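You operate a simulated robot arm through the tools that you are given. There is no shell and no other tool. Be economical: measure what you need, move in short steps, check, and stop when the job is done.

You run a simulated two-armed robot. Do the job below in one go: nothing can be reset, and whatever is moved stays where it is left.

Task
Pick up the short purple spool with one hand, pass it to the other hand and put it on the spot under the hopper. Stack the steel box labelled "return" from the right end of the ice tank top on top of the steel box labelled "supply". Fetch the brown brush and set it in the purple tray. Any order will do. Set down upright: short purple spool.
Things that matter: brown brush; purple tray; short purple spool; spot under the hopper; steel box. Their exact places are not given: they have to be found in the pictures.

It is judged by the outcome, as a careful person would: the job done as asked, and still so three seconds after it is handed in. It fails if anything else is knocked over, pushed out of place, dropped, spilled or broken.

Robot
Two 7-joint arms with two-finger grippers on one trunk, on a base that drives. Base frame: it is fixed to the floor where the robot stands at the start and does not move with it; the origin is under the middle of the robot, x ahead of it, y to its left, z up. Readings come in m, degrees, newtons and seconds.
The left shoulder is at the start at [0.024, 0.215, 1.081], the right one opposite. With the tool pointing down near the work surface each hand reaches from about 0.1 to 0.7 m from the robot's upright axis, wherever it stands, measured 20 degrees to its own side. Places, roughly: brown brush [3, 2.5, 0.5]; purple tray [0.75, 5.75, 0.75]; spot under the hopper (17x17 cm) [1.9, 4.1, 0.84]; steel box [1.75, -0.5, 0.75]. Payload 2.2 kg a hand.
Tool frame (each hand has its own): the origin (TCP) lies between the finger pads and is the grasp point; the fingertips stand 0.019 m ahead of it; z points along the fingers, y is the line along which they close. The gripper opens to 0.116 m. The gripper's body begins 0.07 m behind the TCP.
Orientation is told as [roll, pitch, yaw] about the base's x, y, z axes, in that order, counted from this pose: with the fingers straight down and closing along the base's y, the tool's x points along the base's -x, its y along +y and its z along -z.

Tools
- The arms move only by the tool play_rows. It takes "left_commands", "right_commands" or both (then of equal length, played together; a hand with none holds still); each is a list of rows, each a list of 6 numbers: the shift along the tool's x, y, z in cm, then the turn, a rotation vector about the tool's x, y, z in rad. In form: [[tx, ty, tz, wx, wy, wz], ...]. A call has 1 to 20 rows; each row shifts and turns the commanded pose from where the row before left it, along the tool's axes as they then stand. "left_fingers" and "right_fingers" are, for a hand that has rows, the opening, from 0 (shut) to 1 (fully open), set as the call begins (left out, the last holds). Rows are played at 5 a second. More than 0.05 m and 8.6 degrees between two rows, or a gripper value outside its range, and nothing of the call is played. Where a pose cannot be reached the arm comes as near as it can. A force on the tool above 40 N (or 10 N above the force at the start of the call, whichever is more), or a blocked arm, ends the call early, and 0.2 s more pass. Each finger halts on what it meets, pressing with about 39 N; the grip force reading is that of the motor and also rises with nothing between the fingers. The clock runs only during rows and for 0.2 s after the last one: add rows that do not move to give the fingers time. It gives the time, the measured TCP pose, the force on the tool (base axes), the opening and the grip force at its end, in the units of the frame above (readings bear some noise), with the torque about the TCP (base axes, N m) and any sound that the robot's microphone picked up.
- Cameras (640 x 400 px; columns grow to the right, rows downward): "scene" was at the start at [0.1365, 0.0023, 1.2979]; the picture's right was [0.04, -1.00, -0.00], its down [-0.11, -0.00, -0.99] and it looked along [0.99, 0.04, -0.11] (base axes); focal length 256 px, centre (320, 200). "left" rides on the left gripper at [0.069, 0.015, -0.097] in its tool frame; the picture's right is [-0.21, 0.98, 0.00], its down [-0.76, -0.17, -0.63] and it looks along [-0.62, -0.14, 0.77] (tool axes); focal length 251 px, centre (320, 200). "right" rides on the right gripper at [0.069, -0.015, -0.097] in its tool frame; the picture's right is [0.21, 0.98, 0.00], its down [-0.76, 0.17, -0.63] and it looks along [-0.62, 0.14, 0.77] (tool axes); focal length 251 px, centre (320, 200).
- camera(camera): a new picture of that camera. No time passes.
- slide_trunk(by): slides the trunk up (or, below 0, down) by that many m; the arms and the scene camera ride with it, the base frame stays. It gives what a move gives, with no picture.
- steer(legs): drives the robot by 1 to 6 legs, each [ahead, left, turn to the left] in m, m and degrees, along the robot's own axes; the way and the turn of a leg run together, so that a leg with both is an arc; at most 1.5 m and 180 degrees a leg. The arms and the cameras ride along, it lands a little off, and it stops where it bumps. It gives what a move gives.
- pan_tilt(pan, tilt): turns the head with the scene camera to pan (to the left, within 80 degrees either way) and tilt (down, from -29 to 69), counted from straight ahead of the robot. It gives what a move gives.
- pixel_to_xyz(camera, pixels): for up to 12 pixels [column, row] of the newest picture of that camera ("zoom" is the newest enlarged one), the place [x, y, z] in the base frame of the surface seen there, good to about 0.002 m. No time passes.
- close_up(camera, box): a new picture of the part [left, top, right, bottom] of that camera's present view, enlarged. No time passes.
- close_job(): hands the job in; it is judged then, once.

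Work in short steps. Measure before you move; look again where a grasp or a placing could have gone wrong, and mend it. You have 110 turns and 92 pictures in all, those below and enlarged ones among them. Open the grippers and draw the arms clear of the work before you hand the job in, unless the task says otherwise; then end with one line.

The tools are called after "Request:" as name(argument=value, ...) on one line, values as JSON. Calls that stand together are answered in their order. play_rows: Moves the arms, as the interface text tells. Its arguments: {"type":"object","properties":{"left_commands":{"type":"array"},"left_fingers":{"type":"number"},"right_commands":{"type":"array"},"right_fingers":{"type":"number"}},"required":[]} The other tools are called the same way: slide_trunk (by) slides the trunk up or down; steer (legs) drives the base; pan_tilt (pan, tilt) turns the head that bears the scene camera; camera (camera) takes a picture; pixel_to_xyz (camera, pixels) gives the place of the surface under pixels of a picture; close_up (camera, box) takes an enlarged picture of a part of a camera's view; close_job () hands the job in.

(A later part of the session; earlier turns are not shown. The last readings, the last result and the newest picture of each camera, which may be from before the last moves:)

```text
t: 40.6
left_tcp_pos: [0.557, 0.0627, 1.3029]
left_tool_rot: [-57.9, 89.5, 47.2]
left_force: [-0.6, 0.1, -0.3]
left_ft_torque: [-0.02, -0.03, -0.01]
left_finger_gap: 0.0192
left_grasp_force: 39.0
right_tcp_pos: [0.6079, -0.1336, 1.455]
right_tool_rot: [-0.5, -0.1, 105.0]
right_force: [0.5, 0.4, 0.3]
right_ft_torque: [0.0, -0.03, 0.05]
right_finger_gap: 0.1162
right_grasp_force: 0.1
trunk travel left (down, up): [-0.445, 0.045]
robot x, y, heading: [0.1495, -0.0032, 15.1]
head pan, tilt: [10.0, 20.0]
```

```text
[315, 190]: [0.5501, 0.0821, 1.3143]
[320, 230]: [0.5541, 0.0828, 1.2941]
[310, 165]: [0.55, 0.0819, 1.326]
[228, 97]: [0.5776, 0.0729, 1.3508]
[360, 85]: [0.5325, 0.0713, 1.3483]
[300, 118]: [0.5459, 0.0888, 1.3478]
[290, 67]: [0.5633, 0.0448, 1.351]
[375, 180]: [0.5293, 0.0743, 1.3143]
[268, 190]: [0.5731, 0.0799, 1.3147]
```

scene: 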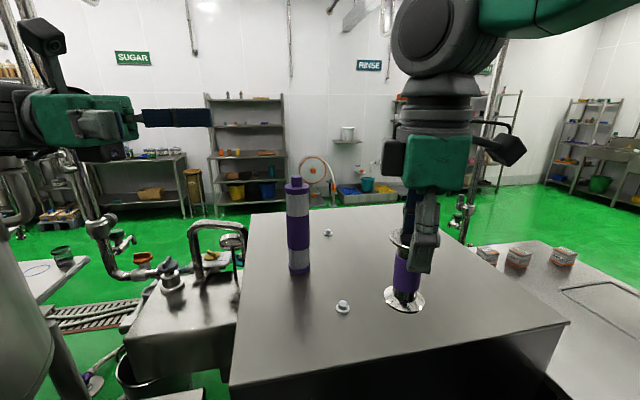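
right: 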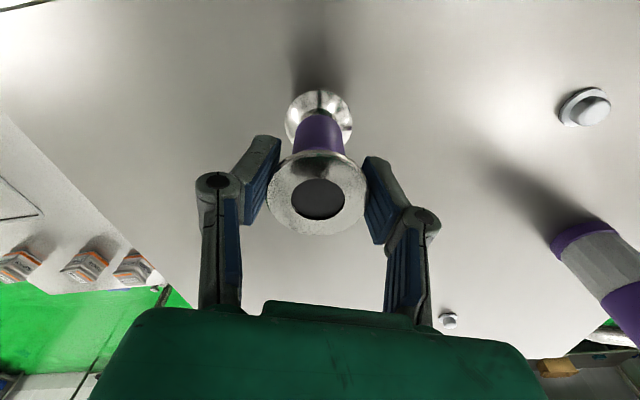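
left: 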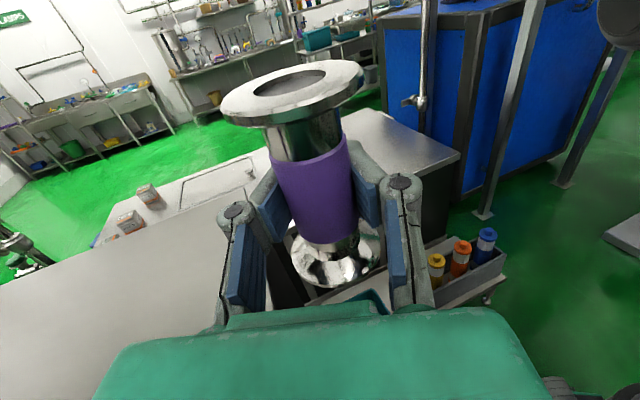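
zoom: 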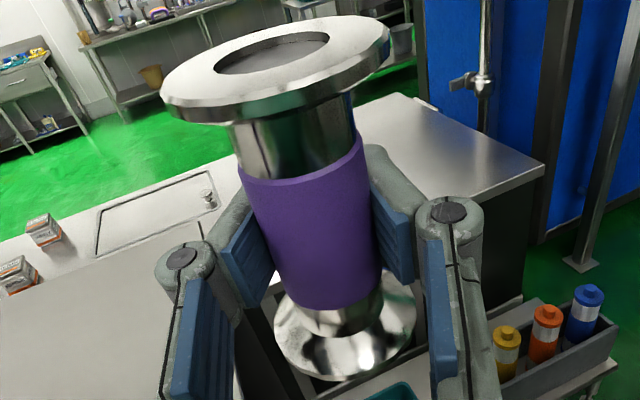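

The sleeve is well centred in the pads and steady. I back off to the start place, turn left and look for the route.

Request:
steer(legs=[[-0.2, 0, 0], [0, 0, 60]])

Request:
pan_tilt(pan=0, tilt=15)

Request:
camera(camera="scene")

Request:
pan_tilt(pan=70, tilt=15)

Request:
camera(camera="scene")

```text
t: 44.9
left_tcp_pos: [0.1056, 0.3331, 1.3024]
left_tool_rot: [-59.8, 89.6, 105.1]
left_force: [0.0, -0.7, -1.5]
left_ft_torque: [0.02, -0.01, -0.03]
left_finger_gap: 0.0188
left_grasp_force: 39.2
right_tcp_pos: [0.2991, 0.2772, 1.4556]
right_tool_rot: [-0.4, -0.1, 164.7]
right_force: [0.7, 0.3, 0.7]
right_ft_torque: [0.01, -0.02, 0.05]
right_finger_gap: 0.1162
right_grasp_force: 0.0
trunk travel left (down, up): [-0.445, 0.045]
robot x, y, heading: [-0.0487, -0.0518, 75.0]
head pan, tilt: [10.0, 20.0]
```

```text
t: 45.6
left_tcp_pos: [0.1035, 0.33, 1.3035]
left_tool_rot: [-67.2, 89.5, 97.8]
left_force: [0.6, -0.8, -2.1]
left_ft_torque: [0.02, 0.02, -0.02]
left_finger_gap: 0.0185
left_grasp_force: 38.9
right_tcp_pos: [0.2979, 0.2751, 1.4568]
right_tool_rot: [-0.5, -0.1, 164.7]
right_force: [0.3, 0.7, 0.3]
right_ft_torque: [0.02, -0.01, 0.01]
right_finger_gap: 0.1158
right_grasp_force: 0.1
trunk travel left (down, up): [-0.445, 0.045]
robot x, y, heading: [-0.0455, -0.051, 74.8]
head pan, tilt: [0.0, 15.0]
```

```text
61 pictures are left
```

scene: 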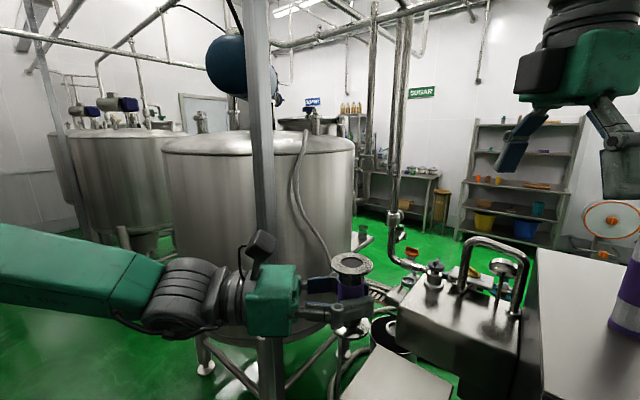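

```text
t: 47.0
left_tcp_pos: [0.1036, 0.3295, 1.3046]
left_tool_rot: [-69.1, 89.5, 95.7]
left_force: [-0.1, 0.0, -1.3]
left_ft_torque: [-0.01, 0.02, -0.05]
left_finger_gap: 0.019
left_grasp_force: 38.8
right_tcp_pos: [0.2992, 0.275, 1.4567]
right_tool_rot: [-0.5, -0.2, 164.8]
right_force: [-0.2, -0.1, 0.5]
right_ft_torque: [-0.01, 0.02, 0.0]
right_finger_gap: 0.116
right_grasp_force: 0.2
trunk travel left (down, up): [-0.445, 0.045]
robot x, y, heading: [-0.0479, -0.0534, 74.8]
head pan, tilt: [70.0, 15.0]
```

```text
60 pictures are left
```

scene: 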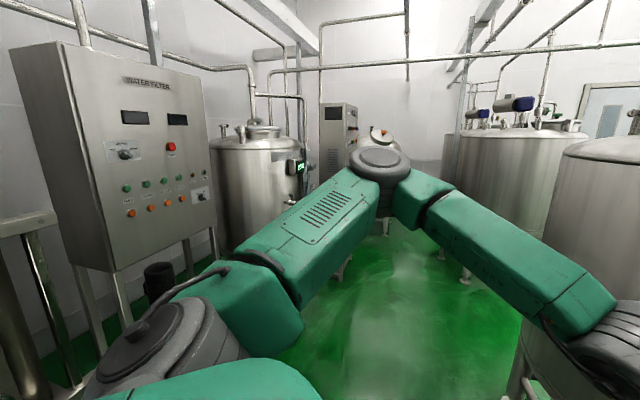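

A passage appears between the big tank and the tap machine, and another to the far left. I measure obstacles and the counter near the SUGAR sign.

Request:
pan_tilt(pan=0, tilt=15)

Request:
close_up(camera="scene", box=[320, 60, 560, 260])

Request:
camera(camera="scene")

Request:
pixel_to_xyz(camera="scene", pixels=[[260, 310], [170, 180], [345, 200], [395, 205], [400, 380], [440, 380], [405, 330], [520, 330], [378, 250], [420, 172], [378, 172], [350, 130]])

```text
t: 48.4
left_tcp_pos: [0.1031, 0.3292, 1.305]
left_tool_rot: [-68.5, 89.5, 96.4]
left_force: [-0.7, -0.5, -1.9]
left_ft_torque: [-0.01, 0.0, 0.0]
left_finger_gap: 0.0186
left_grasp_force: 38.9
right_tcp_pos: [0.298, 0.2741, 1.4575]
right_tool_rot: [-0.6, -0.1, 164.8]
right_force: [0.1, -0.4, -0.4]
right_ft_torque: [-0.01, 0.0, 0.0]
right_finger_gap: 0.1161
right_grasp_force: 0.0
trunk travel left (down, up): [-0.445, 0.045]
robot x, y, heading: [-0.0423, -0.0529, 74.8]
head pan, tilt: [0.0, 15.0]
```

```text
2.00 times, centred on (440, 160) of scene
```

zoom: 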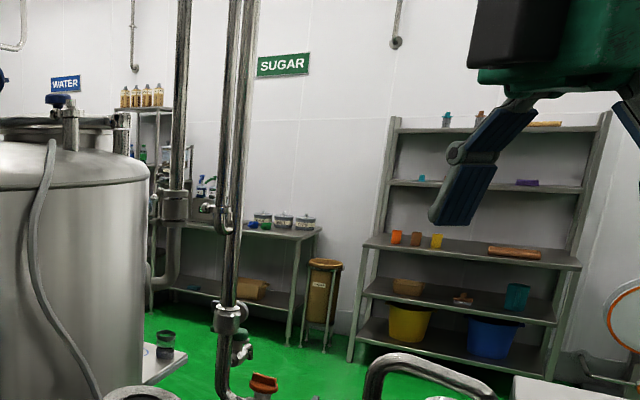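

```text
58 pictures are left
```

scene: 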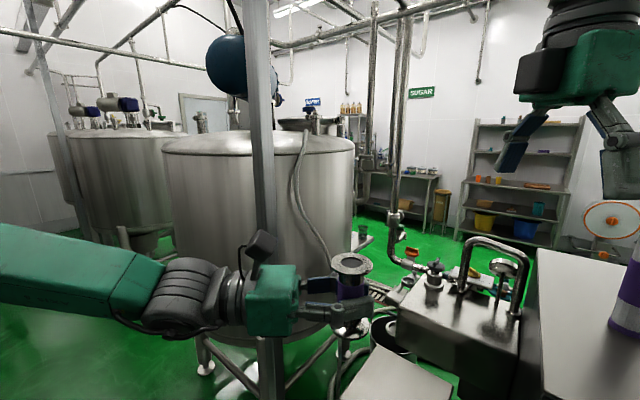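

```text
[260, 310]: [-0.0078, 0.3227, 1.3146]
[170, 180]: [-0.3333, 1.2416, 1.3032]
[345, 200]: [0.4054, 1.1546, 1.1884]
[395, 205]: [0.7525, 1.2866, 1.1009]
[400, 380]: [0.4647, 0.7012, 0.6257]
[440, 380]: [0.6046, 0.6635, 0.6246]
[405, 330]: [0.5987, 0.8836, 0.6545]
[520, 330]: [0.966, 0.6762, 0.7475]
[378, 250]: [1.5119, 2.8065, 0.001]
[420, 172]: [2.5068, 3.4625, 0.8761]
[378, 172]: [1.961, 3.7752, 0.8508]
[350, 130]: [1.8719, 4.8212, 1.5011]
```

The gap right of the tank is blocked by pipes. I measure tanks and floor on the left side for a route.

Request:
pixel_to_xyz(camera="scene", pixels=[[165, 160], [205, 368], [130, 245], [75, 150], [180, 150], [60, 220], [160, 245], [100, 300], [350, 160], [250, 150], [158, 236], [188, 230]])

Request:
pan_tilt(pan=40, tilt=25)

Request:
camera(camera="scene")

Request:
pixel_to_xyz(camera="scene", pixels=[[320, 50], [320, 100], [320, 150], [400, 100], [450, 100], [450, 60], [500, 150], [520, 100], [380, 60], [250, 100], [200, 100], [560, 100]])

```text
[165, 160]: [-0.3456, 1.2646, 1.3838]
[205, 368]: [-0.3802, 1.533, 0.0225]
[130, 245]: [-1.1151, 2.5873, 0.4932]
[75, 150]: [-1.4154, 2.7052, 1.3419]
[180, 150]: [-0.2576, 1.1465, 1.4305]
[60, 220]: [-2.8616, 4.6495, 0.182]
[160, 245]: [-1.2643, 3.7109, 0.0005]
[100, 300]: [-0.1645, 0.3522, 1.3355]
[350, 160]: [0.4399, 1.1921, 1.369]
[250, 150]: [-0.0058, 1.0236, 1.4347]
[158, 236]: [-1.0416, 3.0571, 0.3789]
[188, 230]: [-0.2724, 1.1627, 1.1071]
```

```text
t: 49.5
left_tcp_pos: [0.1027, 0.3292, 1.3041]
left_tool_rot: [-68.8, 89.5, 96.1]
left_force: [0.2, 1.3, -1.5]
left_ft_torque: [-0.01, -0.04, 0.01]
left_finger_gap: 0.0187
left_grasp_force: 38.5
right_tcp_pos: [0.2982, 0.2746, 1.4565]
right_tool_rot: [-0.5, -0.1, 164.8]
right_force: [0.0, 0.7, -0.2]
right_ft_torque: [0.04, 0.02, -0.04]
right_finger_gap: 0.1162
right_grasp_force: 0.0
trunk travel left (down, up): [-0.445, 0.045]
robot x, y, heading: [-0.0429, -0.0569, 74.7]
head pan, tilt: [40.0, 25.0]
```

```text
57 pictures are left
```

scene: 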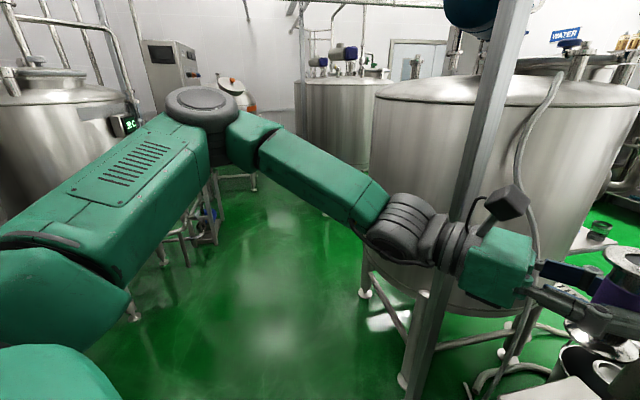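

```text
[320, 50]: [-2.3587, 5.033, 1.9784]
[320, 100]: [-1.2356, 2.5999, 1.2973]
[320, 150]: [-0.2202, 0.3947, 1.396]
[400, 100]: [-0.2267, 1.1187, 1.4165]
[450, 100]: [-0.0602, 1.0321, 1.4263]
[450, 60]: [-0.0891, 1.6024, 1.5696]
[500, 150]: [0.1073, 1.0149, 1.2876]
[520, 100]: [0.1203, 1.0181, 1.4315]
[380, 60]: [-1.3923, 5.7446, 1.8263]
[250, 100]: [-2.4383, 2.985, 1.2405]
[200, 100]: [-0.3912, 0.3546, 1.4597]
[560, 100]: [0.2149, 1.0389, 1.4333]
```

Tank 1 is centred ≈(0.05,1.5) r≈0.48, tank 2 ≈(−1.4,3.1); there is a lane between them. I turn to heading ≈150° and look before driving.

Request:
steer(legs=[[0, 0, 70]])

Request:
pan_tilt(pan=-15, tilt=25)

Request:
camera(camera="scene")

Request:
pixel_to_xyz(camera="scene", pixels=[[60, 200], [120, 250], [180, 250], [230, 230], [280, 230], [320, 250], [320, 180], [320, 140], [400, 150], [440, 200], [500, 150], [560, 300]])

```text
t: 52.9
left_tcp_pos: [-0.345, 0.2281, 1.304]
left_tool_rot: [-66.1, 89.5, 166.7]
left_force: [0.4, -0.1, -1.8]
left_ft_torque: [0.03, -0.06, 0.01]
left_finger_gap: 0.0181
left_grasp_force: 39.3
right_tcp_pos: [-0.2203, 0.3872, 1.4569]
right_tool_rot: [-0.6, -0.1, -127.4]
right_force: [-0.7, -1.4, 0.3]
right_ft_torque: [-0.02, 0.02, -0.03]
right_finger_gap: 0.1161
right_grasp_force: 0.0
trunk travel left (down, up): [-0.445, 0.045]
robot x, y, heading: [-0.0446, -0.0532, 142.8]
head pan, tilt: [40.0, 25.0]
```

```text
t: 54.1
left_tcp_pos: [-0.343, 0.2247, 1.3061]
left_tool_rot: [-72.2, 89.3, 160.7]
left_force: [-0.3, 0.1, -1.9]
left_ft_torque: [0.0, -0.02, -0.03]
left_finger_gap: 0.018
left_grasp_force: 39.6
right_tcp_pos: [-0.2182, 0.3842, 1.4573]
right_tool_rot: [-0.7, 0.0, -127.3]
right_force: [-0.3, -0.3, -0.3]
right_ft_torque: [-0.02, 0.0, -0.01]
right_finger_gap: 0.1162
right_grasp_force: 0.0
trunk travel left (down, up): [-0.445, 0.045]
robot x, y, heading: [-0.0449, -0.0543, 142.8]
head pan, tilt: [-15.0, 25.0]
```

```text
56 pictures are left
```

scene: 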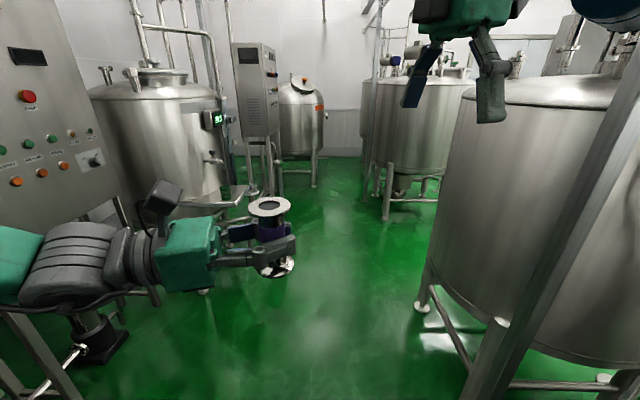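

```text
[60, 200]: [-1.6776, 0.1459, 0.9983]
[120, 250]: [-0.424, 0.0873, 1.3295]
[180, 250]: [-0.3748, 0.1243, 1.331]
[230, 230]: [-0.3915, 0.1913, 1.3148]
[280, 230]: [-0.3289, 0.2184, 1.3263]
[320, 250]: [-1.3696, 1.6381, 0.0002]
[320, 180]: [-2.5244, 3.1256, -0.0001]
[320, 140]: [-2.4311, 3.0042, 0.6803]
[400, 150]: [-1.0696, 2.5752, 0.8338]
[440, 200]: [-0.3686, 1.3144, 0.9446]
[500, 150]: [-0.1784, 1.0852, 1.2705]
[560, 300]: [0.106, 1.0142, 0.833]
```

The lane is clear. I drive around tank 1's left side in legs and then look.

Request:
steer(legs=[[1.1, 0, 0], [0, 0, -43], [1.0, 0, 0], [0, 0, -43]])

Request:
pan_tilt(pan=0, tilt=15)

Request:
camera(camera="scene")

Request:
pixel_to_xyz(camera="scene", pixels=[[60, 200], [100, 150], [180, 200], [230, 200], [280, 200], [320, 250], [320, 180], [360, 200], [400, 200], [440, 200], [500, 150], [560, 200]])

```text
t: 68.5
left_tcp_pos: [-0.7818, 1.9296, 1.3057]
left_tool_rot: [-79.4, 89.4, 65.2]
left_force: [0.9, 0.6, -2.1]
left_ft_torque: [0.0, 0.0, 0.0]
left_finger_gap: 0.0174
left_grasp_force: 38.9
right_tcp_pos: [-0.6193, 1.8098, 1.4584]
right_tool_rot: [-0.7, 0.0, 144.5]
right_force: [0.3, 0.9, -0.4]
right_ft_torque: [-0.01, -0.01, -0.04]
right_finger_gap: 0.116
right_grasp_force: 0.0
trunk travel left (down, up): [-0.445, 0.045]
robot x, y, heading: [-1.0542, 1.6163, 54.7]
head pan, tilt: [-15.0, 25.0]
```

```text
t: 69.3
left_tcp_pos: [-0.7817, 1.9267, 1.3069]
left_tool_rot: [-74.3, 89.2, 70.5]
left_force: [1.0, 0.5, -2.5]
left_ft_torque: [0.0, -0.01, 0.0]
left_finger_gap: 0.017
left_grasp_force: 39.3
right_tcp_pos: [-0.6194, 1.8063, 1.46]
right_tool_rot: [-0.8, -0.1, 144.6]
right_force: [0.4, -0.1, -0.6]
right_ft_torque: [-0.02, 0.02, 0.0]
right_finger_gap: 0.1159
right_grasp_force: 0.1
trunk travel left (down, up): [-0.445, 0.045]
robot x, y, heading: [-1.0506, 1.6217, 54.5]
head pan, tilt: [0.0, 15.0]
```

```text
55 pictures are left
```

scene: 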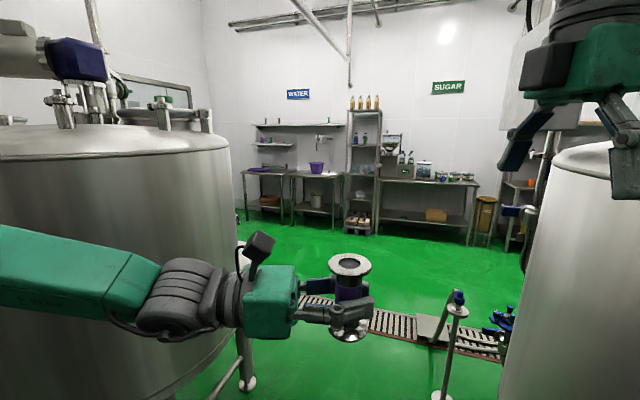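

```text
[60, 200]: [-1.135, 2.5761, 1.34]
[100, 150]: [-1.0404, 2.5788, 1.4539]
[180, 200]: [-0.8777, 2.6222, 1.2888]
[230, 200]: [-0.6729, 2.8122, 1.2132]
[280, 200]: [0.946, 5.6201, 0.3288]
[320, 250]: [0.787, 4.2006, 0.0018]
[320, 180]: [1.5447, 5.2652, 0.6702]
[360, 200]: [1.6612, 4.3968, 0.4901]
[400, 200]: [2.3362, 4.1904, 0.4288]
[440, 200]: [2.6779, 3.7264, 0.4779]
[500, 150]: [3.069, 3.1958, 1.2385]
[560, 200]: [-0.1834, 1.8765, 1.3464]
```

The lane ahead is open and the hopper table is at about (390,160). I check the spool in the left hand as the gap creeps, and zoom on the table.

Request:
camera(camera="left")

Request:
close_up(camera="scene", box=[230, 90, 490, 250])

Request:
pixel_to_xyz(camera="scene", pixels=[[450, 385], [452, 310], [432, 335], [320, 310], [240, 385], [240, 300], [500, 350], [370, 330]])

```text
54 pictures are left
```

left: 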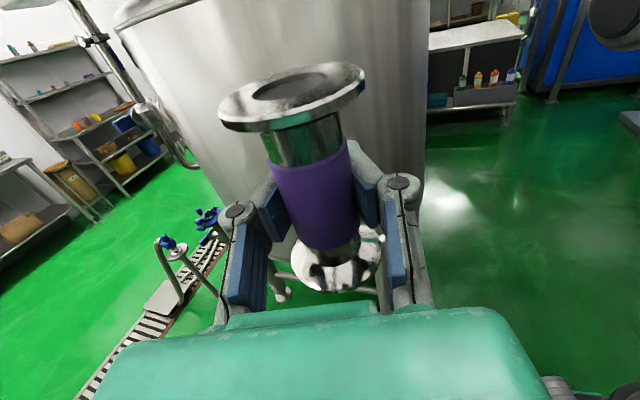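

```text
2.46 times, centred on (360, 170) of scene
```

zoom: 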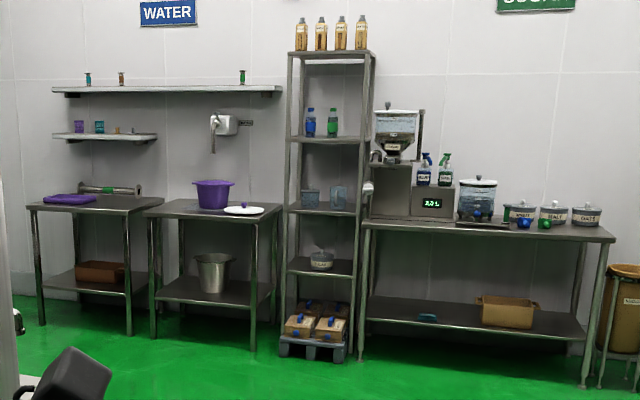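

```text
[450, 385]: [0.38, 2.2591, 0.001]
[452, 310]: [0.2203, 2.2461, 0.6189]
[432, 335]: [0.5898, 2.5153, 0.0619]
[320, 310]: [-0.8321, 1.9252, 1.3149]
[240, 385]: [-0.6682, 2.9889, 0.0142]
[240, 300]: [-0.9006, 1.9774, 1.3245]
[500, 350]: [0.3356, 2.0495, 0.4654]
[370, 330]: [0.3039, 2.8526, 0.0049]
```

Gap between tanks is ≈0.96 m — too tight for my elbows head-on, so I'll pull the hands in 8 cm, turn to face tank 2 and crab right through the gap.

Request:
play_rows(left_commands=[[0, 4, 0, 0, 0, 0], [0, 4, 0, 0, 0, 0]], right_commands=[[0, 4, 0, 0, 0, 0], [0, 4, 0, 0, 0, 0]])

Request:
steer(legs=[[0, 0, 71.5], [0.14, 0, 0]])

Request:
pan_tilt(pan=-60, tilt=30)

Request:
camera(camera="scene")

```text
t: 69.9
left_tcp_pos: [-0.8293, 1.856, 1.3055]
left_tool_rot: [-73.4, 88.9, 71.1]
left_force: [-0.5, -0.7, -2.1]
left_ft_torque: [0.0, -0.01, 0.05]
left_finger_gap: 0.0172
left_grasp_force: 39.0
right_tcp_pos: [-0.6663, 1.7378, 1.4613]
right_tool_rot: [-1.0, -0.2, 144.6]
right_force: [-0.1, -0.7, -0.3]
right_ft_torque: [0.03, 0.0, 0.02]
right_finger_gap: 0.116
right_grasp_force: 0.0
trunk travel left (down, up): [-0.445, 0.045]
robot x, y, heading: [-1.0501, 1.621, 54.4]
head pan, tilt: [0.0, 15.0]
```

```text
t: 74.2
left_tcp_pos: [-1.2795, 2.0224, 1.3044]
left_tool_rot: [-74.9, 89.0, 140.1]
left_force: [0.5, -0.5, -1.6]
left_ft_torque: [-0.01, 0.0, 0.01]
left_finger_gap: 0.0167
left_grasp_force: 39.3
right_tcp_pos: [-1.1134, 2.1366, 1.4584]
right_tool_rot: [-0.8, 0.0, -145.1]
right_force: [0.6, -0.2, 0.6]
right_ft_torque: [0.02, 0.0, 0.01]
right_finger_gap: 0.116
right_grasp_force: 0.2
trunk travel left (down, up): [-0.445, 0.045]
robot x, y, heading: [-1.129, 1.7364, 125.1]
head pan, tilt: [0.0, 15.0]
```

```text
t: 75.5
left_tcp_pos: [-1.2805, 2.0229, 1.3048]
left_tool_rot: [-73.0, 89.2, 141.9]
left_force: [0.0, 0.6, -2.5]
left_ft_torque: [0.02, -0.02, 0.0]
left_finger_gap: 0.0165
left_grasp_force: 39.3
right_tcp_pos: [-1.115, 2.1365, 1.4595]
right_tool_rot: [-0.8, -0.1, -145.1]
right_force: [-0.9, -0.5, -0.2]
right_ft_torque: [-0.06, 0.01, 0.0]
right_finger_gap: 0.116
right_grasp_force: 0.0
trunk travel left (down, up): [-0.445, 0.045]
robot x, y, heading: [-1.1318, 1.7324, 124.8]
head pan, tilt: [-60.0, 30.0]
```

```text
52 pictures are left
```

scene: 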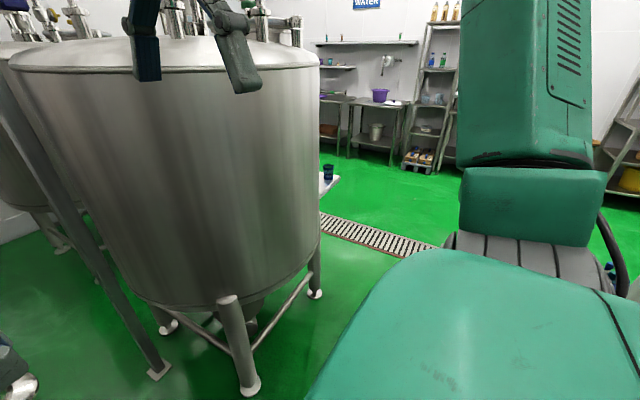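

A slanted strut stands before tank 2; I measure it and the tank edges before crabbing.

Request:
pixel_to_xyz(camera="scene", pixels=[[158, 372], [60, 190], [10, 90], [250, 388], [316, 292], [230, 300], [318, 60], [240, 70], [120, 70], [328, 190], [145, 60], [245, 85]])

```text
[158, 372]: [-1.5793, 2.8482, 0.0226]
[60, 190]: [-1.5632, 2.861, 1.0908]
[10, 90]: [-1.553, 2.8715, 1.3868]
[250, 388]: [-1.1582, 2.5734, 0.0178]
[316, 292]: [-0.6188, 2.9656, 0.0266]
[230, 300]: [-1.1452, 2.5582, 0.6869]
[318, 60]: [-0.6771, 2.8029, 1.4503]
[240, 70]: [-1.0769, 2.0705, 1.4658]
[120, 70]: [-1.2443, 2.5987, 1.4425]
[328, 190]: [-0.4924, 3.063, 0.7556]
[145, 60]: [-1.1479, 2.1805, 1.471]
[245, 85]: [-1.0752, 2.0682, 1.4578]
```

Clearances are ≈0.13 m in front and ≈0.1 m behind. Crab right 1.3 m in two legs.

Request:
steer(legs=[[0, -0.65, 0], [0, -0.65, 0]])

Request:
pan_tilt(pan=-70, tilt=15)

Request:
camera(camera="scene")

```text
t: 82.4
left_tcp_pos: [-0.2099, 2.7649, 1.3048]
left_tool_rot: [-90.2, 89.1, 124.5]
left_force: [-1.1, 0.2, -2.0]
left_ft_torque: [0.01, -0.03, -0.03]
left_finger_gap: 0.0161
left_grasp_force: 39.1
right_tcp_pos: [-0.0424, 2.8783, 1.4601]
right_tool_rot: [-0.8, 0.0, -145.4]
right_force: [-0.4, -0.3, -0.5]
right_ft_torque: [-0.02, 0.01, 0.03]
right_finger_gap: 0.116
right_grasp_force: 0.0
trunk travel left (down, up): [-0.445, 0.045]
robot x, y, heading: [-0.0567, 2.4809, 125.0]
head pan, tilt: [-60.0, 30.0]
```

```text
t: 83.2
left_tcp_pos: [-0.2059, 2.7655, 1.3058]
left_tool_rot: [-80.2, 88.9, 134.6]
left_force: [0.7, -0.2, -1.2]
left_ft_torque: [0.02, -0.01, 0.0]
left_finger_gap: 0.0159
left_grasp_force: 39.4
right_tcp_pos: [-0.038, 2.8786, 1.461]
right_tool_rot: [-0.9, -0.1, -145.4]
right_force: [-0.6, 0.6, -0.2]
right_ft_torque: [0.04, -0.04, -0.02]
right_finger_gap: 0.116
right_grasp_force: 0.0
trunk travel left (down, up): [-0.445, 0.045]
robot x, y, heading: [-0.0546, 2.4748, 124.6]
head pan, tilt: [-70.0, 15.0]
```

```text
51 pictures are left
```

scene: 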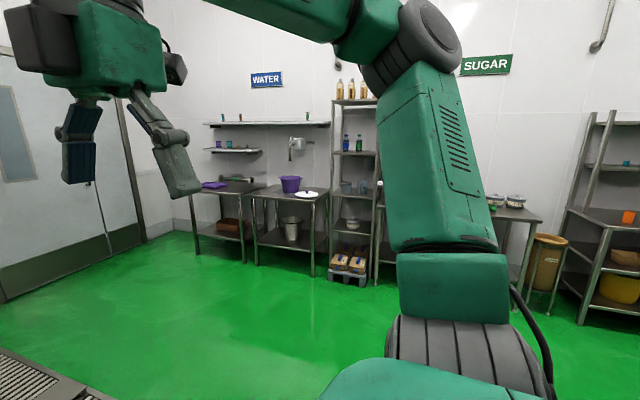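

Through the gap. Turn toward the hopper table, drive 0.8 m and look.

Request:
steer(legs=[[0, 0, -70], [0.8, 0, 0], [0.3, -0.45, 0]])

Request:
pan_tilt(pan=-5, tilt=20)

Request:
camera(camera="scene")

```text
t: 93.3
left_tcp_pos: [1.1554, 3.3742, 1.3056]
left_tool_rot: [-123.5, 88.9, 21.8]
left_force: [1.4, 1.1, -2.6]
left_ft_torque: [0.0, -0.01, -0.01]
left_finger_gap: 0.0153
left_grasp_force: 39.2
right_tcp_pos: [1.3174, 3.2556, 1.4641]
right_tool_rot: [-1.1, 0.7, 145.0]
right_force: [0.2, 0.1, 1.2]
right_ft_torque: [0.01, 0.0, 0.01]
right_finger_gap: 0.1161
right_grasp_force: 0.0
trunk travel left (down, up): [-0.445, 0.045]
robot x, y, heading: [0.9551, 3.1243, 55.0]
head pan, tilt: [-70.0, 15.0]
```

```text
t: 94.7
left_tcp_pos: [1.1825, 3.3516, 1.3038]
left_tool_rot: [-52.1, 88.7, 93.1]
left_force: [0.1, -0.3, -1.8]
left_ft_torque: [-0.01, -0.04, -0.01]
left_finger_gap: 0.015
left_grasp_force: 38.7
right_tcp_pos: [1.3477, 3.2329, 1.4588]
right_tool_rot: [-1.1, -0.8, 145.0]
right_force: [0.9, -0.6, 0.1]
right_ft_torque: [0.05, 0.06, 0.01]
right_finger_gap: 0.116
right_grasp_force: 0.1
trunk travel left (down, up): [-0.445, 0.045]
robot x, y, heading: [0.9569, 3.1235, 55.4]
head pan, tilt: [-5.0, 20.0]
```

```text
50 pictures are left
```

scene: 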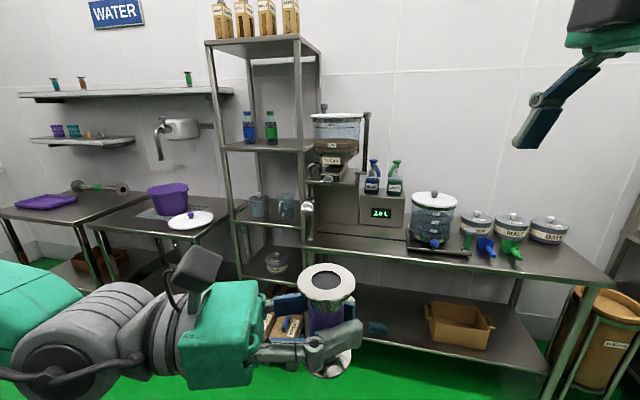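

The hopper is at (335,150) with the space beneath near (330,230). Zoom in.

Request:
close_up(camera="scene", box=[280, 100, 440, 270])

Request:
pixel_to_xyz(camera="scene", pixels=[[330, 180], [335, 172], [320, 215], [335, 225], [350, 235], [330, 245], [390, 245], [380, 212], [310, 225], [338, 145], [243, 215], [236, 260]])

```text
2.35 times, centred on (360, 185) of scene
```

zoom: 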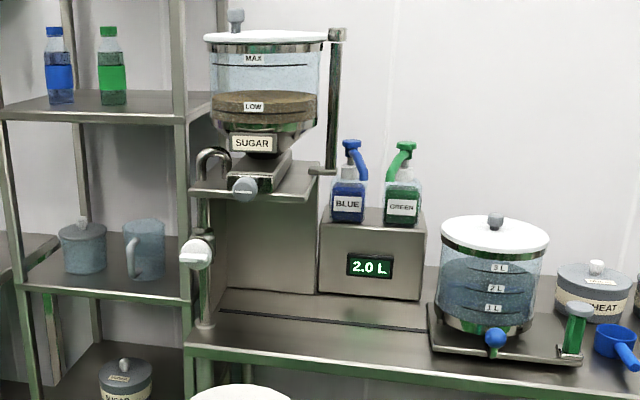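

```text
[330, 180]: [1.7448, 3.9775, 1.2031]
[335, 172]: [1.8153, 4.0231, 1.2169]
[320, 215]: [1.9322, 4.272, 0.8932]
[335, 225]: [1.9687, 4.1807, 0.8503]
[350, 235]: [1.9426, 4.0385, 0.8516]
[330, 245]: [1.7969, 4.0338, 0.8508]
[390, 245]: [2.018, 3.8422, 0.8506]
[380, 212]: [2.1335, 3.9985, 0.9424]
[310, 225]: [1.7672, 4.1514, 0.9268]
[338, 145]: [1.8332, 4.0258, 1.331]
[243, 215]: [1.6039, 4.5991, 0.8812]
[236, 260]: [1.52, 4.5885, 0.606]
```

The free space under the nozzle (z≈1.19) above the table (z≈0.85) suits a horizontal insertion. I turn the left hand to point forward, then drive to a staging point.

Request:
play_rows(left_commands=[[0, -3.4, -3.4, 0, 0, 0], [0, -3.4, -3.4, 0, 0, 0], [0, -3.4, -3.4, 0, 0, 0], [0, -3.4, -3.4, 0, 0, 0], [0, -3.4, -3.4, 0, 0, 0], [0, -3.4, -3.4, 0, 0, 0], [0, 0, 0, 0.1428, 0, 0], [0, 0, 0, 0.1428, 0, 0], [0, 0, 0, 0.1428, 0, 0], [0, 0, 0, 0.1428, 0, 0], [0, 0, 0, 0.1428, 0, 0], [0, 0, 0, 0.1428, 0, 0], [0, 0, 0, 0.1428, 0, 0], [0, 0, 0, 0.1428, 0, 0], [0, 0, 0, 0.1428, 0, 0], [0, 0, 0, 0.1428, 0, 0], [0, 0, 0, 0.1428, 0, 0]])

Request:
steer(legs=[[0, 0, -6], [0.36, -0.176, 0]])

Request:
pan_tilt(pan=0, tilt=35)

Request:
camera(camera="scene")

```text
t: 98.2
left_tcp_pos: [1.1282, 3.6386, 1.3123]
left_tool_rot: [-123.3, 88.7, 87.4]
left_force: [0.7, -0.5, -1.5]
left_ft_torque: [0.03, -0.04, 0.06]
left_finger_gap: 0.0159
left_grasp_force: 39.5
left hand out of reach, approached as far as the arm can: row 15, 16, 17
right_tcp_pos: [1.3439, 3.2351, 1.4596]
right_tool_rot: [-1.0, -0.6, 144.9]
right_force: [-0.6, -0.3, 0.4]
right_ft_torque: [0.01, 0.06, 0.0]
right_finger_gap: 0.1161
right_grasp_force: 0.0
trunk travel left (down, up): [-0.445, 0.045]
robot x, y, heading: [0.9534, 3.1189, 55.0]
head pan, tilt: [-5.0, 20.0]
```

```text
t: 101.3
left_tcp_pos: [1.5549, 3.7756, 1.3118]
left_tool_rot: [-113.8, 88.4, 90.7]
left_force: [0.5, -1.1, -1.4]
left_ft_torque: [0.0, 0.01, 0.07]
left_finger_gap: 0.0154
left_grasp_force: 38.6
right_tcp_pos: [1.7278, 3.3511, 1.4575]
right_tool_rot: [-1.1, -0.9, 139.1]
right_force: [-1.4, -0.7, -0.2]
right_ft_torque: [0.05, 0.05, 0.0]
right_finger_gap: 0.1159
right_grasp_force: 0.0
trunk travel left (down, up): [-0.445, 0.045]
robot x, y, heading: [1.3286, 3.2877, 49.3]
head pan, tilt: [-5.0, 20.0]
```

```text
t: 102.1
left_tcp_pos: [1.5555, 3.774, 1.3125]
left_tool_rot: [-117.8, 88.6, 86.8]
left_force: [1.4, 0.1, -1.8]
left_ft_torque: [0.03, -0.02, 0.07]
left_finger_gap: 0.0153
left_grasp_force: 38.8
right_tcp_pos: [1.727, 3.351, 1.459]
right_tool_rot: [-1.1, -1.0, 139.0]
right_force: [0.2, 0.0, 0.4]
right_ft_torque: [0.03, 0.05, 0.02]
right_finger_gap: 0.1159
right_grasp_force: 0.0
trunk travel left (down, up): [-0.445, 0.045]
robot x, y, heading: [1.325, 3.2795, 49.6]
head pan, tilt: [0.0, 35.0]
```

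```text
48 pictures are left
```

scene: 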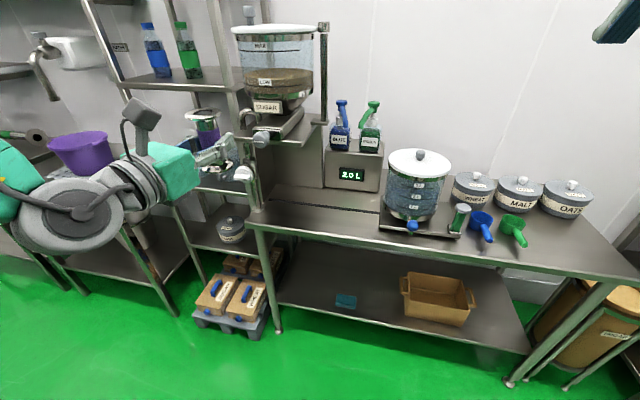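

The hand points ≈25° right of forward, which is fine. I zoom under the hopper for the spot before lowering.

Request:
close_up(camera="scene", box=[230, 130, 400, 260])

Request:
pixel_to_xyz(camera="zoom", pixels=[[130, 240], [180, 230], [180, 250], [250, 255], [300, 280], [150, 290], [120, 305], [300, 325], [390, 270], [170, 210], [100, 260], [450, 310]])

```text
3.08 times, centred on (315, 195) of scene
```

zoom: 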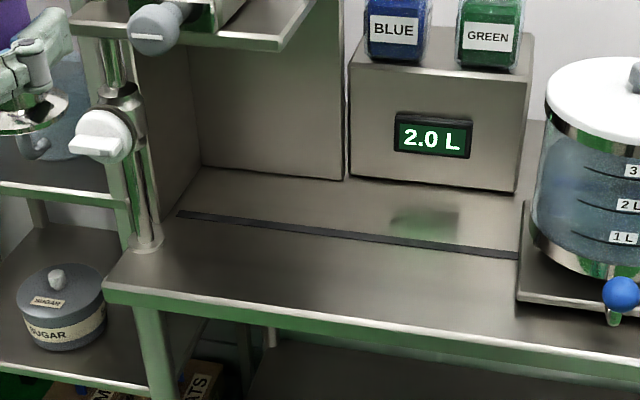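

```text
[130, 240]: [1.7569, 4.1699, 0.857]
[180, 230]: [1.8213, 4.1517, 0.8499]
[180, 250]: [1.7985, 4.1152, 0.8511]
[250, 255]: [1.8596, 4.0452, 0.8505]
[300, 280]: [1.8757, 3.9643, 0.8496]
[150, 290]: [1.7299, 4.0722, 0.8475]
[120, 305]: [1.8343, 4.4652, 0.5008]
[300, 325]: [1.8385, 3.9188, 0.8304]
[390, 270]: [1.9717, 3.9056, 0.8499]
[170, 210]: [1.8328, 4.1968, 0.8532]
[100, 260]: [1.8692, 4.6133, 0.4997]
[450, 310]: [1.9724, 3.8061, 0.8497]
```

No drawn mark; the spot lies under the bowl at ≈(1.9,4.1) with z 0.85, and a pole stands at (1.757,4.17). I raise the right hand, lower the trunk, and turn the base 14° left so the hand enters clear of the pole.

Request:
play_rows(right_commands=[[2, 0, -4, 0, 0, 0], [2, 0, -4, 0, 0, 0], [2, 0, -4, 0, 0, 0], [2, 0, -4, 0, 0, 0]])

Request:
slide_trunk(by=-0.365)

Request:
steer(legs=[[0, 0, 14]])

Request:
camera(camera="left")

```text
t: 103.3
left_tcp_pos: [1.5357, 3.7843, 1.3108]
left_tool_rot: [-162.8, 88.9, 41.9]
left_force: [-0.5, 0.0, -0.4]
left_ft_torque: [0.0, -0.04, -0.02]
left_finger_gap: 0.0157
left_grasp_force: 38.7
right_tcp_pos: [1.7605, 3.3413, 1.574]
right_tool_rot: [-1.5, 0.2, 139.1]
right_force: [-0.9, 0.0, -0.2]
right_ft_torque: [-0.04, -0.02, 0.02]
right_finger_gap: 0.1163
right_grasp_force: 0.1
right hand out of reach, approached as far as the arm can: row 3, 4
trunk travel left (down, up): [-0.445, 0.045]
robot x, y, heading: [1.3263, 3.2827, 49.5]
head pan, tilt: [0.0, 35.0]
stopped in row 4 (right hand): the arm was blocked; the commanded pose is now the measured one
```

```text
t: 106.8
left_tcp_pos: [1.5247, 3.7934, 0.9438]
left_tool_rot: [169.1, 88.6, 13.8]
left_force: [-0.1, 0.6, -1.9]
left_ft_torque: [0.03, -0.05, -0.09]
left_finger_gap: 0.0149
left_grasp_force: 39.0
right_tcp_pos: [1.7479, 3.3533, 1.2114]
right_tool_rot: [-1.4, 0.8, 139.1]
right_force: [-1.2, 0.7, 0.3]
right_ft_torque: [-0.05, -0.09, 0.0]
right_finger_gap: 0.1161
right_grasp_force: 0.1
trunk travel left (down, up): [-0.08, 0.41]
robot x, y, heading: [1.3255, 3.2839, 49.5]
head pan, tilt: [0.0, 35.0]
```

```text
t: 108.0
left_tcp_pos: [1.4275, 3.8103, 0.949]
left_tool_rot: [-121.4, 88.4, 96.8]
left_force: [1.3, -1.4, -1.9]
left_ft_torque: [0.01, -0.03, 0.1]
left_finger_gap: 0.0151
left_grasp_force: 39.3
right_tcp_pos: [1.7564, 3.4312, 1.2044]
right_tool_rot: [-1.3, -1.0, 152.7]
right_force: [0.4, -1.0, 0.8]
right_ft_torque: [0.05, 0.08, 0.02]
right_finger_gap: 0.116
right_grasp_force: 0.1
trunk travel left (down, up): [-0.08, 0.41]
robot x, y, heading: [1.3332, 3.2778, 63.0]
head pan, tilt: [0.0, 35.0]
```

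```text
46 pictures are left
```

left: 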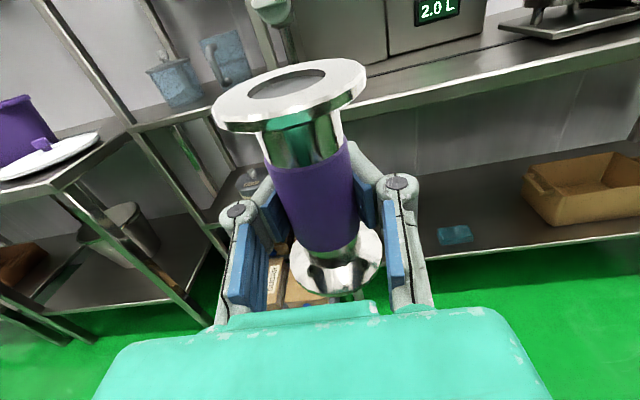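

The spool is steady and upright. I crab right 0.29 m, then drive ahead 0.4 m under the hopper and check.

Request:
steer(legs=[[0, -0.29, 0], [0.38, 0, 0]])

Request:
camera(camera="left")

Request:
camera(camera="scene")

```text
t: 112.0
left_tcp_pos: [1.8797, 4.004, 0.9519]
left_tool_rot: [-104.3, 87.7, 113.7]
left_force: [1.9, -1.7, -2.0]
left_ft_torque: [0.0, 0.04, 0.19]
left_finger_gap: 0.0145
left_grasp_force: 38.9
right_tcp_pos: [2.2108, 3.6227, 1.201]
right_tool_rot: [-1.3, -2.0, 152.5]
right_force: [2.0, -0.7, 0.2]
right_ft_torque: [0.04, 0.22, -0.02]
right_finger_gap: 0.1158
right_grasp_force: 0.0
trunk travel left (down, up): [-0.08, 0.41]
robot x, y, heading: [1.7717, 3.4804, 62.9]
head pan, tilt: [0.0, 35.0]
```

```text
45 pictures are left
```

left: 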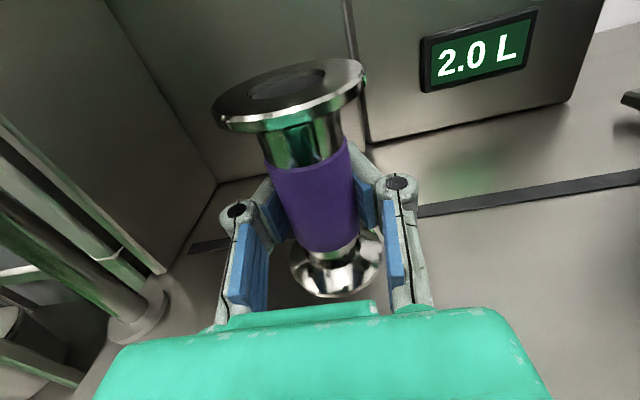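

```text
44 pictures are left
```

scene: 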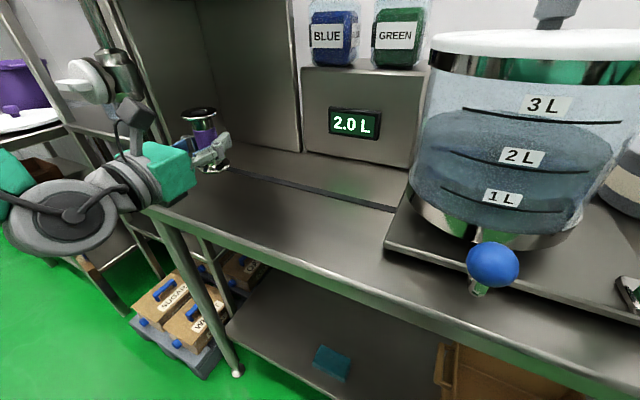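

TCP is ≈(1.87,4.01); I look up at the hopper outlet to centre the placement under it.

Request:
pan_tilt(pan=25, tilt=5)

Request:
camera(camera="scene")

Request:
pixel_to_xyz(camera="left", pixels=[[200, 190], [225, 178], [370, 147], [140, 330], [190, 250], [420, 210], [600, 180], [250, 160], [300, 320]])

```text
t: 113.0
left_tcp_pos: [1.8476, 4.0184, 0.9476]
left_tool_rot: [-165.5, 88.4, 52.6]
left_force: [-0.2, 0.3, -2.1]
left_ft_torque: [0.01, 0.0, -0.02]
left_finger_gap: 0.0145
left_grasp_force: 39.0
right_tcp_pos: [2.1699, 3.6415, 1.2124]
right_tool_rot: [-1.3, 0.0, 152.6]
right_force: [-0.2, 0.5, 0.5]
right_ft_torque: [-0.08, -0.04, 0.05]
right_finger_gap: 0.1157
right_grasp_force: 0.1
trunk travel left (down, up): [-0.08, 0.41]
robot x, y, heading: [1.7695, 3.4845, 63.0]
head pan, tilt: [25.0, 5.0]
```

```text
43 pictures are left
```

scene: 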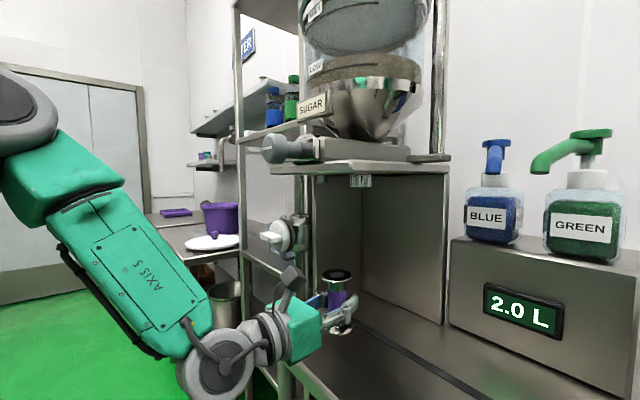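

```text
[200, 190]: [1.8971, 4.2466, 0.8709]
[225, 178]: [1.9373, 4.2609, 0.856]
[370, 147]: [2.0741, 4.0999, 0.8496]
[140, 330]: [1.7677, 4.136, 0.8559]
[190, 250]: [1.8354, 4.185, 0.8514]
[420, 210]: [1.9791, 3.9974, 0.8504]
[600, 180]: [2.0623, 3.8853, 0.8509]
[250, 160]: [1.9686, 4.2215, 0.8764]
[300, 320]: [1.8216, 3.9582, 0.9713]
```

An outlet stub hangs at (361,181); I measure it.

Request:
pixel_to_xyz(camera="scene", pixels=[[361, 181], [361, 176], [354, 180], [368, 180], [350, 170], [290, 168], [440, 165], [336, 273], [337, 300]])

Request:
close_up(camera="scene", box=[260, 140, 460, 380])

```text
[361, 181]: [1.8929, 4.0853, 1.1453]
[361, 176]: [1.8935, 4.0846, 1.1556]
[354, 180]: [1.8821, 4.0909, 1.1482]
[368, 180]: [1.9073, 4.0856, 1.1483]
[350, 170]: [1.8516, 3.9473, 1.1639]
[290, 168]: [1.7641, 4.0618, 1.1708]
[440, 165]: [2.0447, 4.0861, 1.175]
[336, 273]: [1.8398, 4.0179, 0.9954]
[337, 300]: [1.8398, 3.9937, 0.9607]
```

```text
1.67 times, centred on (360, 260) of scene
```

zoom: 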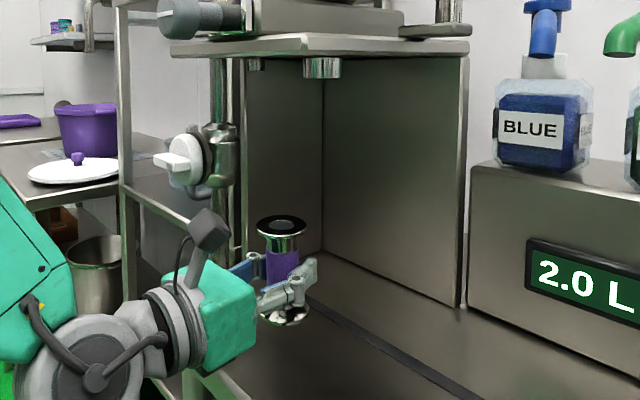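

Outlet centre ≈(1.90,4.10); I shift the left hand with the arm by ≈9.4 cm forward and 3 cm left.

Request:
play_rows(left_commands=[[0, -1, 3, 0, 0, 0], [0, -1, 3, 0, 0, 0], [0, -1, 3.4, 0, 0, 0], [0, 0, 0, 0, 0, 0]])

```text
t: 114.2
left_tcp_pos: [1.9075, 4.0944, 0.9543]
left_tool_rot: [-141.9, 88.3, 76.2]
left_force: [-0.3, -0.4, -2.4]
left_ft_torque: [0.03, 0.0, 0.03]
left_finger_gap: 0.0147
left_grasp_force: 38.6
right_tcp_pos: [2.1769, 3.6346, 1.2107]
right_tool_rot: [-1.6, -0.6, 152.7]
right_force: [0.6, -0.1, 0.1]
right_ft_torque: [0.08, 0.06, 0.01]
right_finger_gap: 0.1161
right_grasp_force: 0.0
trunk travel left (down, up): [-0.08, 0.41]
robot x, y, heading: [1.7681, 3.485, 63.3]
head pan, tilt: [25.0, 5.0]
stopped in row 4 (left hand): the arm was blocked; the commanded pose is now the measured one
```

Now at (1.907,4.094). Lower with the trunk 5 cm and check height.

Request:
slide_trunk(by=-0.05)

Request:
camera(camera="scene")

Request:
close_up(camera="scene", box=[300, 200, 440, 320])

```text
t: 115.1
left_tcp_pos: [1.919, 4.0881, 0.907]
left_tool_rot: [-127.6, 88.0, 90.2]
left_force: [1.1, 0.2, -2.5]
left_ft_torque: [-0.01, 0.0, 0.08]
left_finger_gap: 0.0144
left_grasp_force: 39.0
right_tcp_pos: [2.189, 3.6285, 1.1572]
right_tool_rot: [-1.7, -1.2, 152.6]
right_force: [0.7, -0.4, 0.8]
right_ft_torque: [0.04, 0.08, 0.02]
right_finger_gap: 0.116
right_grasp_force: 0.1
trunk travel left (down, up): [-0.03, 0.46]
robot x, y, heading: [1.7738, 3.4866, 63.2]
head pan, tilt: [25.0, 5.0]
```

```text
41 pictures are left
```

scene: 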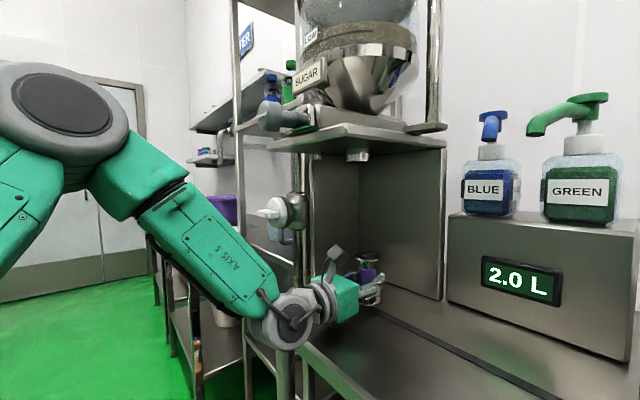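

```text
3.33 times, centred on (370, 260) of scene
```

zoom: 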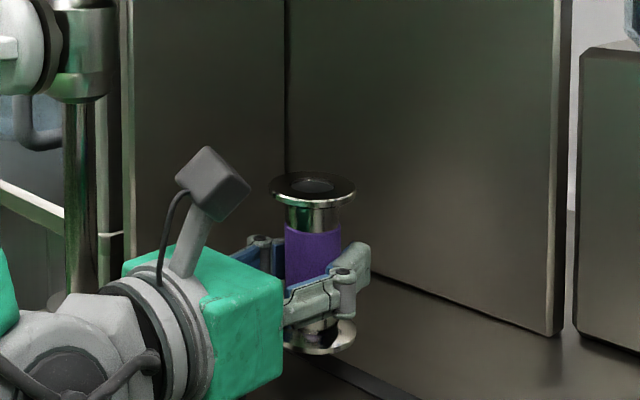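

Measure the spool's flanges and table here for the remaining drop.

Request:
pixel_to_xyz(camera="zoom", pixels=[[312, 202], [280, 190], [350, 190], [330, 350], [300, 348], [345, 347], [312, 176]])

Request:
camera(camera="left")

```text
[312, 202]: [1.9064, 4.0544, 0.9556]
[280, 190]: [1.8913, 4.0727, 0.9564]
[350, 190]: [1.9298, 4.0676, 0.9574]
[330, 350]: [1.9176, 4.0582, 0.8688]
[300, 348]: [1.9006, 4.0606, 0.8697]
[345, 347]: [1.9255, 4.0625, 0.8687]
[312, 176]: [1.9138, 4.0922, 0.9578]
```

```text
39 pictures are left
```

left: 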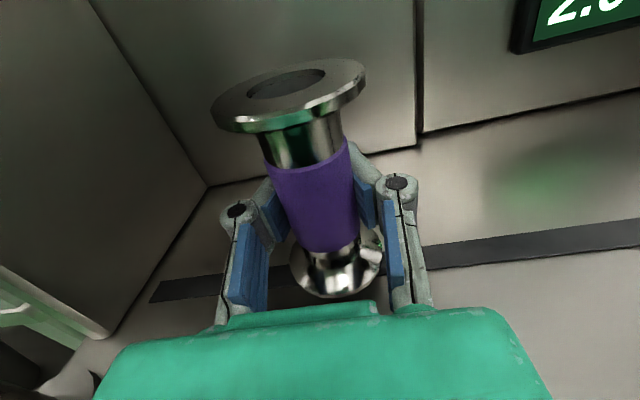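

Spool base is at z≈0.868, 18 mm above the table, at (1.911,4.077). Lower with the arm gently.

Request:
play_rows(left_commands=[[-0.8, 0, 0, 0, 0, 0], [-0.7, 0, 0, 0, 0, 0], [-0.3, 0, 0, 0, 0, 0], [0, 0, 0, 0, 0, 0]])

Request:
close_up(camera="scene", box=[300, 200, 440, 320])

Request:
pixel_to_xyz(camera="zoom", pixels=[[315, 220], [315, 226], [330, 365], [330, 375], [345, 390], [315, 200], [280, 205], [350, 205]])

```text
t: 115.6
left_tcp_pos: [1.8861, 4.1049, 0.903]
left_tool_rot: [-179.9, 86.8, 38.3]
left_force: [-13.8, 0.3, 16.3]
left_ft_torque: [-1.72, 2.29, -1.09]
left_finger_gap: 0.0144
left_grasp_force: 38.8
right_tcp_pos: [2.1498, 3.6449, 1.1664]
right_tool_rot: [-1.9, 0.7, 152.8]
right_force: [-0.7, 0.1, -0.2]
right_ft_torque: [0.0, 0.01, 0.01]
right_finger_gap: 0.1161
right_grasp_force: 0.1
trunk travel left (down, up): [-0.03, 0.46]
robot x, y, heading: [1.7624, 3.4851, 63.1]
head pan, tilt: [25.0, 5.0]
stopped in row 2 (left hand): the force on the tool passed its limit at 43 N (the readings are from after the stop); the commanded pose is now the measured one
```

```text
3.33 times, centred on (370, 260) of scene
```

zoom: 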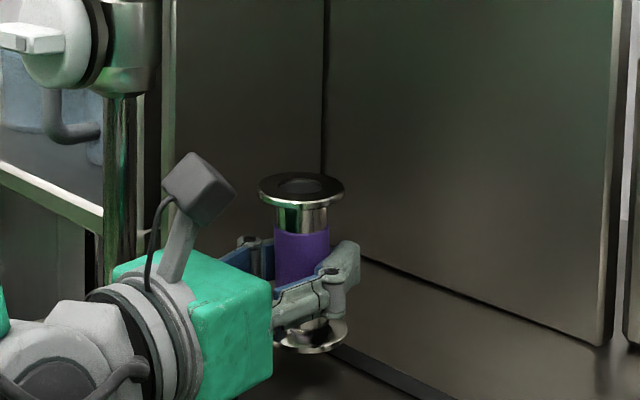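

```text
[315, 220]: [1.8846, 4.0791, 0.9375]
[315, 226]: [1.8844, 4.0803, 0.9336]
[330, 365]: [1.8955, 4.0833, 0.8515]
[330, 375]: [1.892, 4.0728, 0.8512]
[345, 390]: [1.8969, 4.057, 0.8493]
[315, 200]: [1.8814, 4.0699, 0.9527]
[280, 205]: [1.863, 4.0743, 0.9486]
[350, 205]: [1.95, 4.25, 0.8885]
```

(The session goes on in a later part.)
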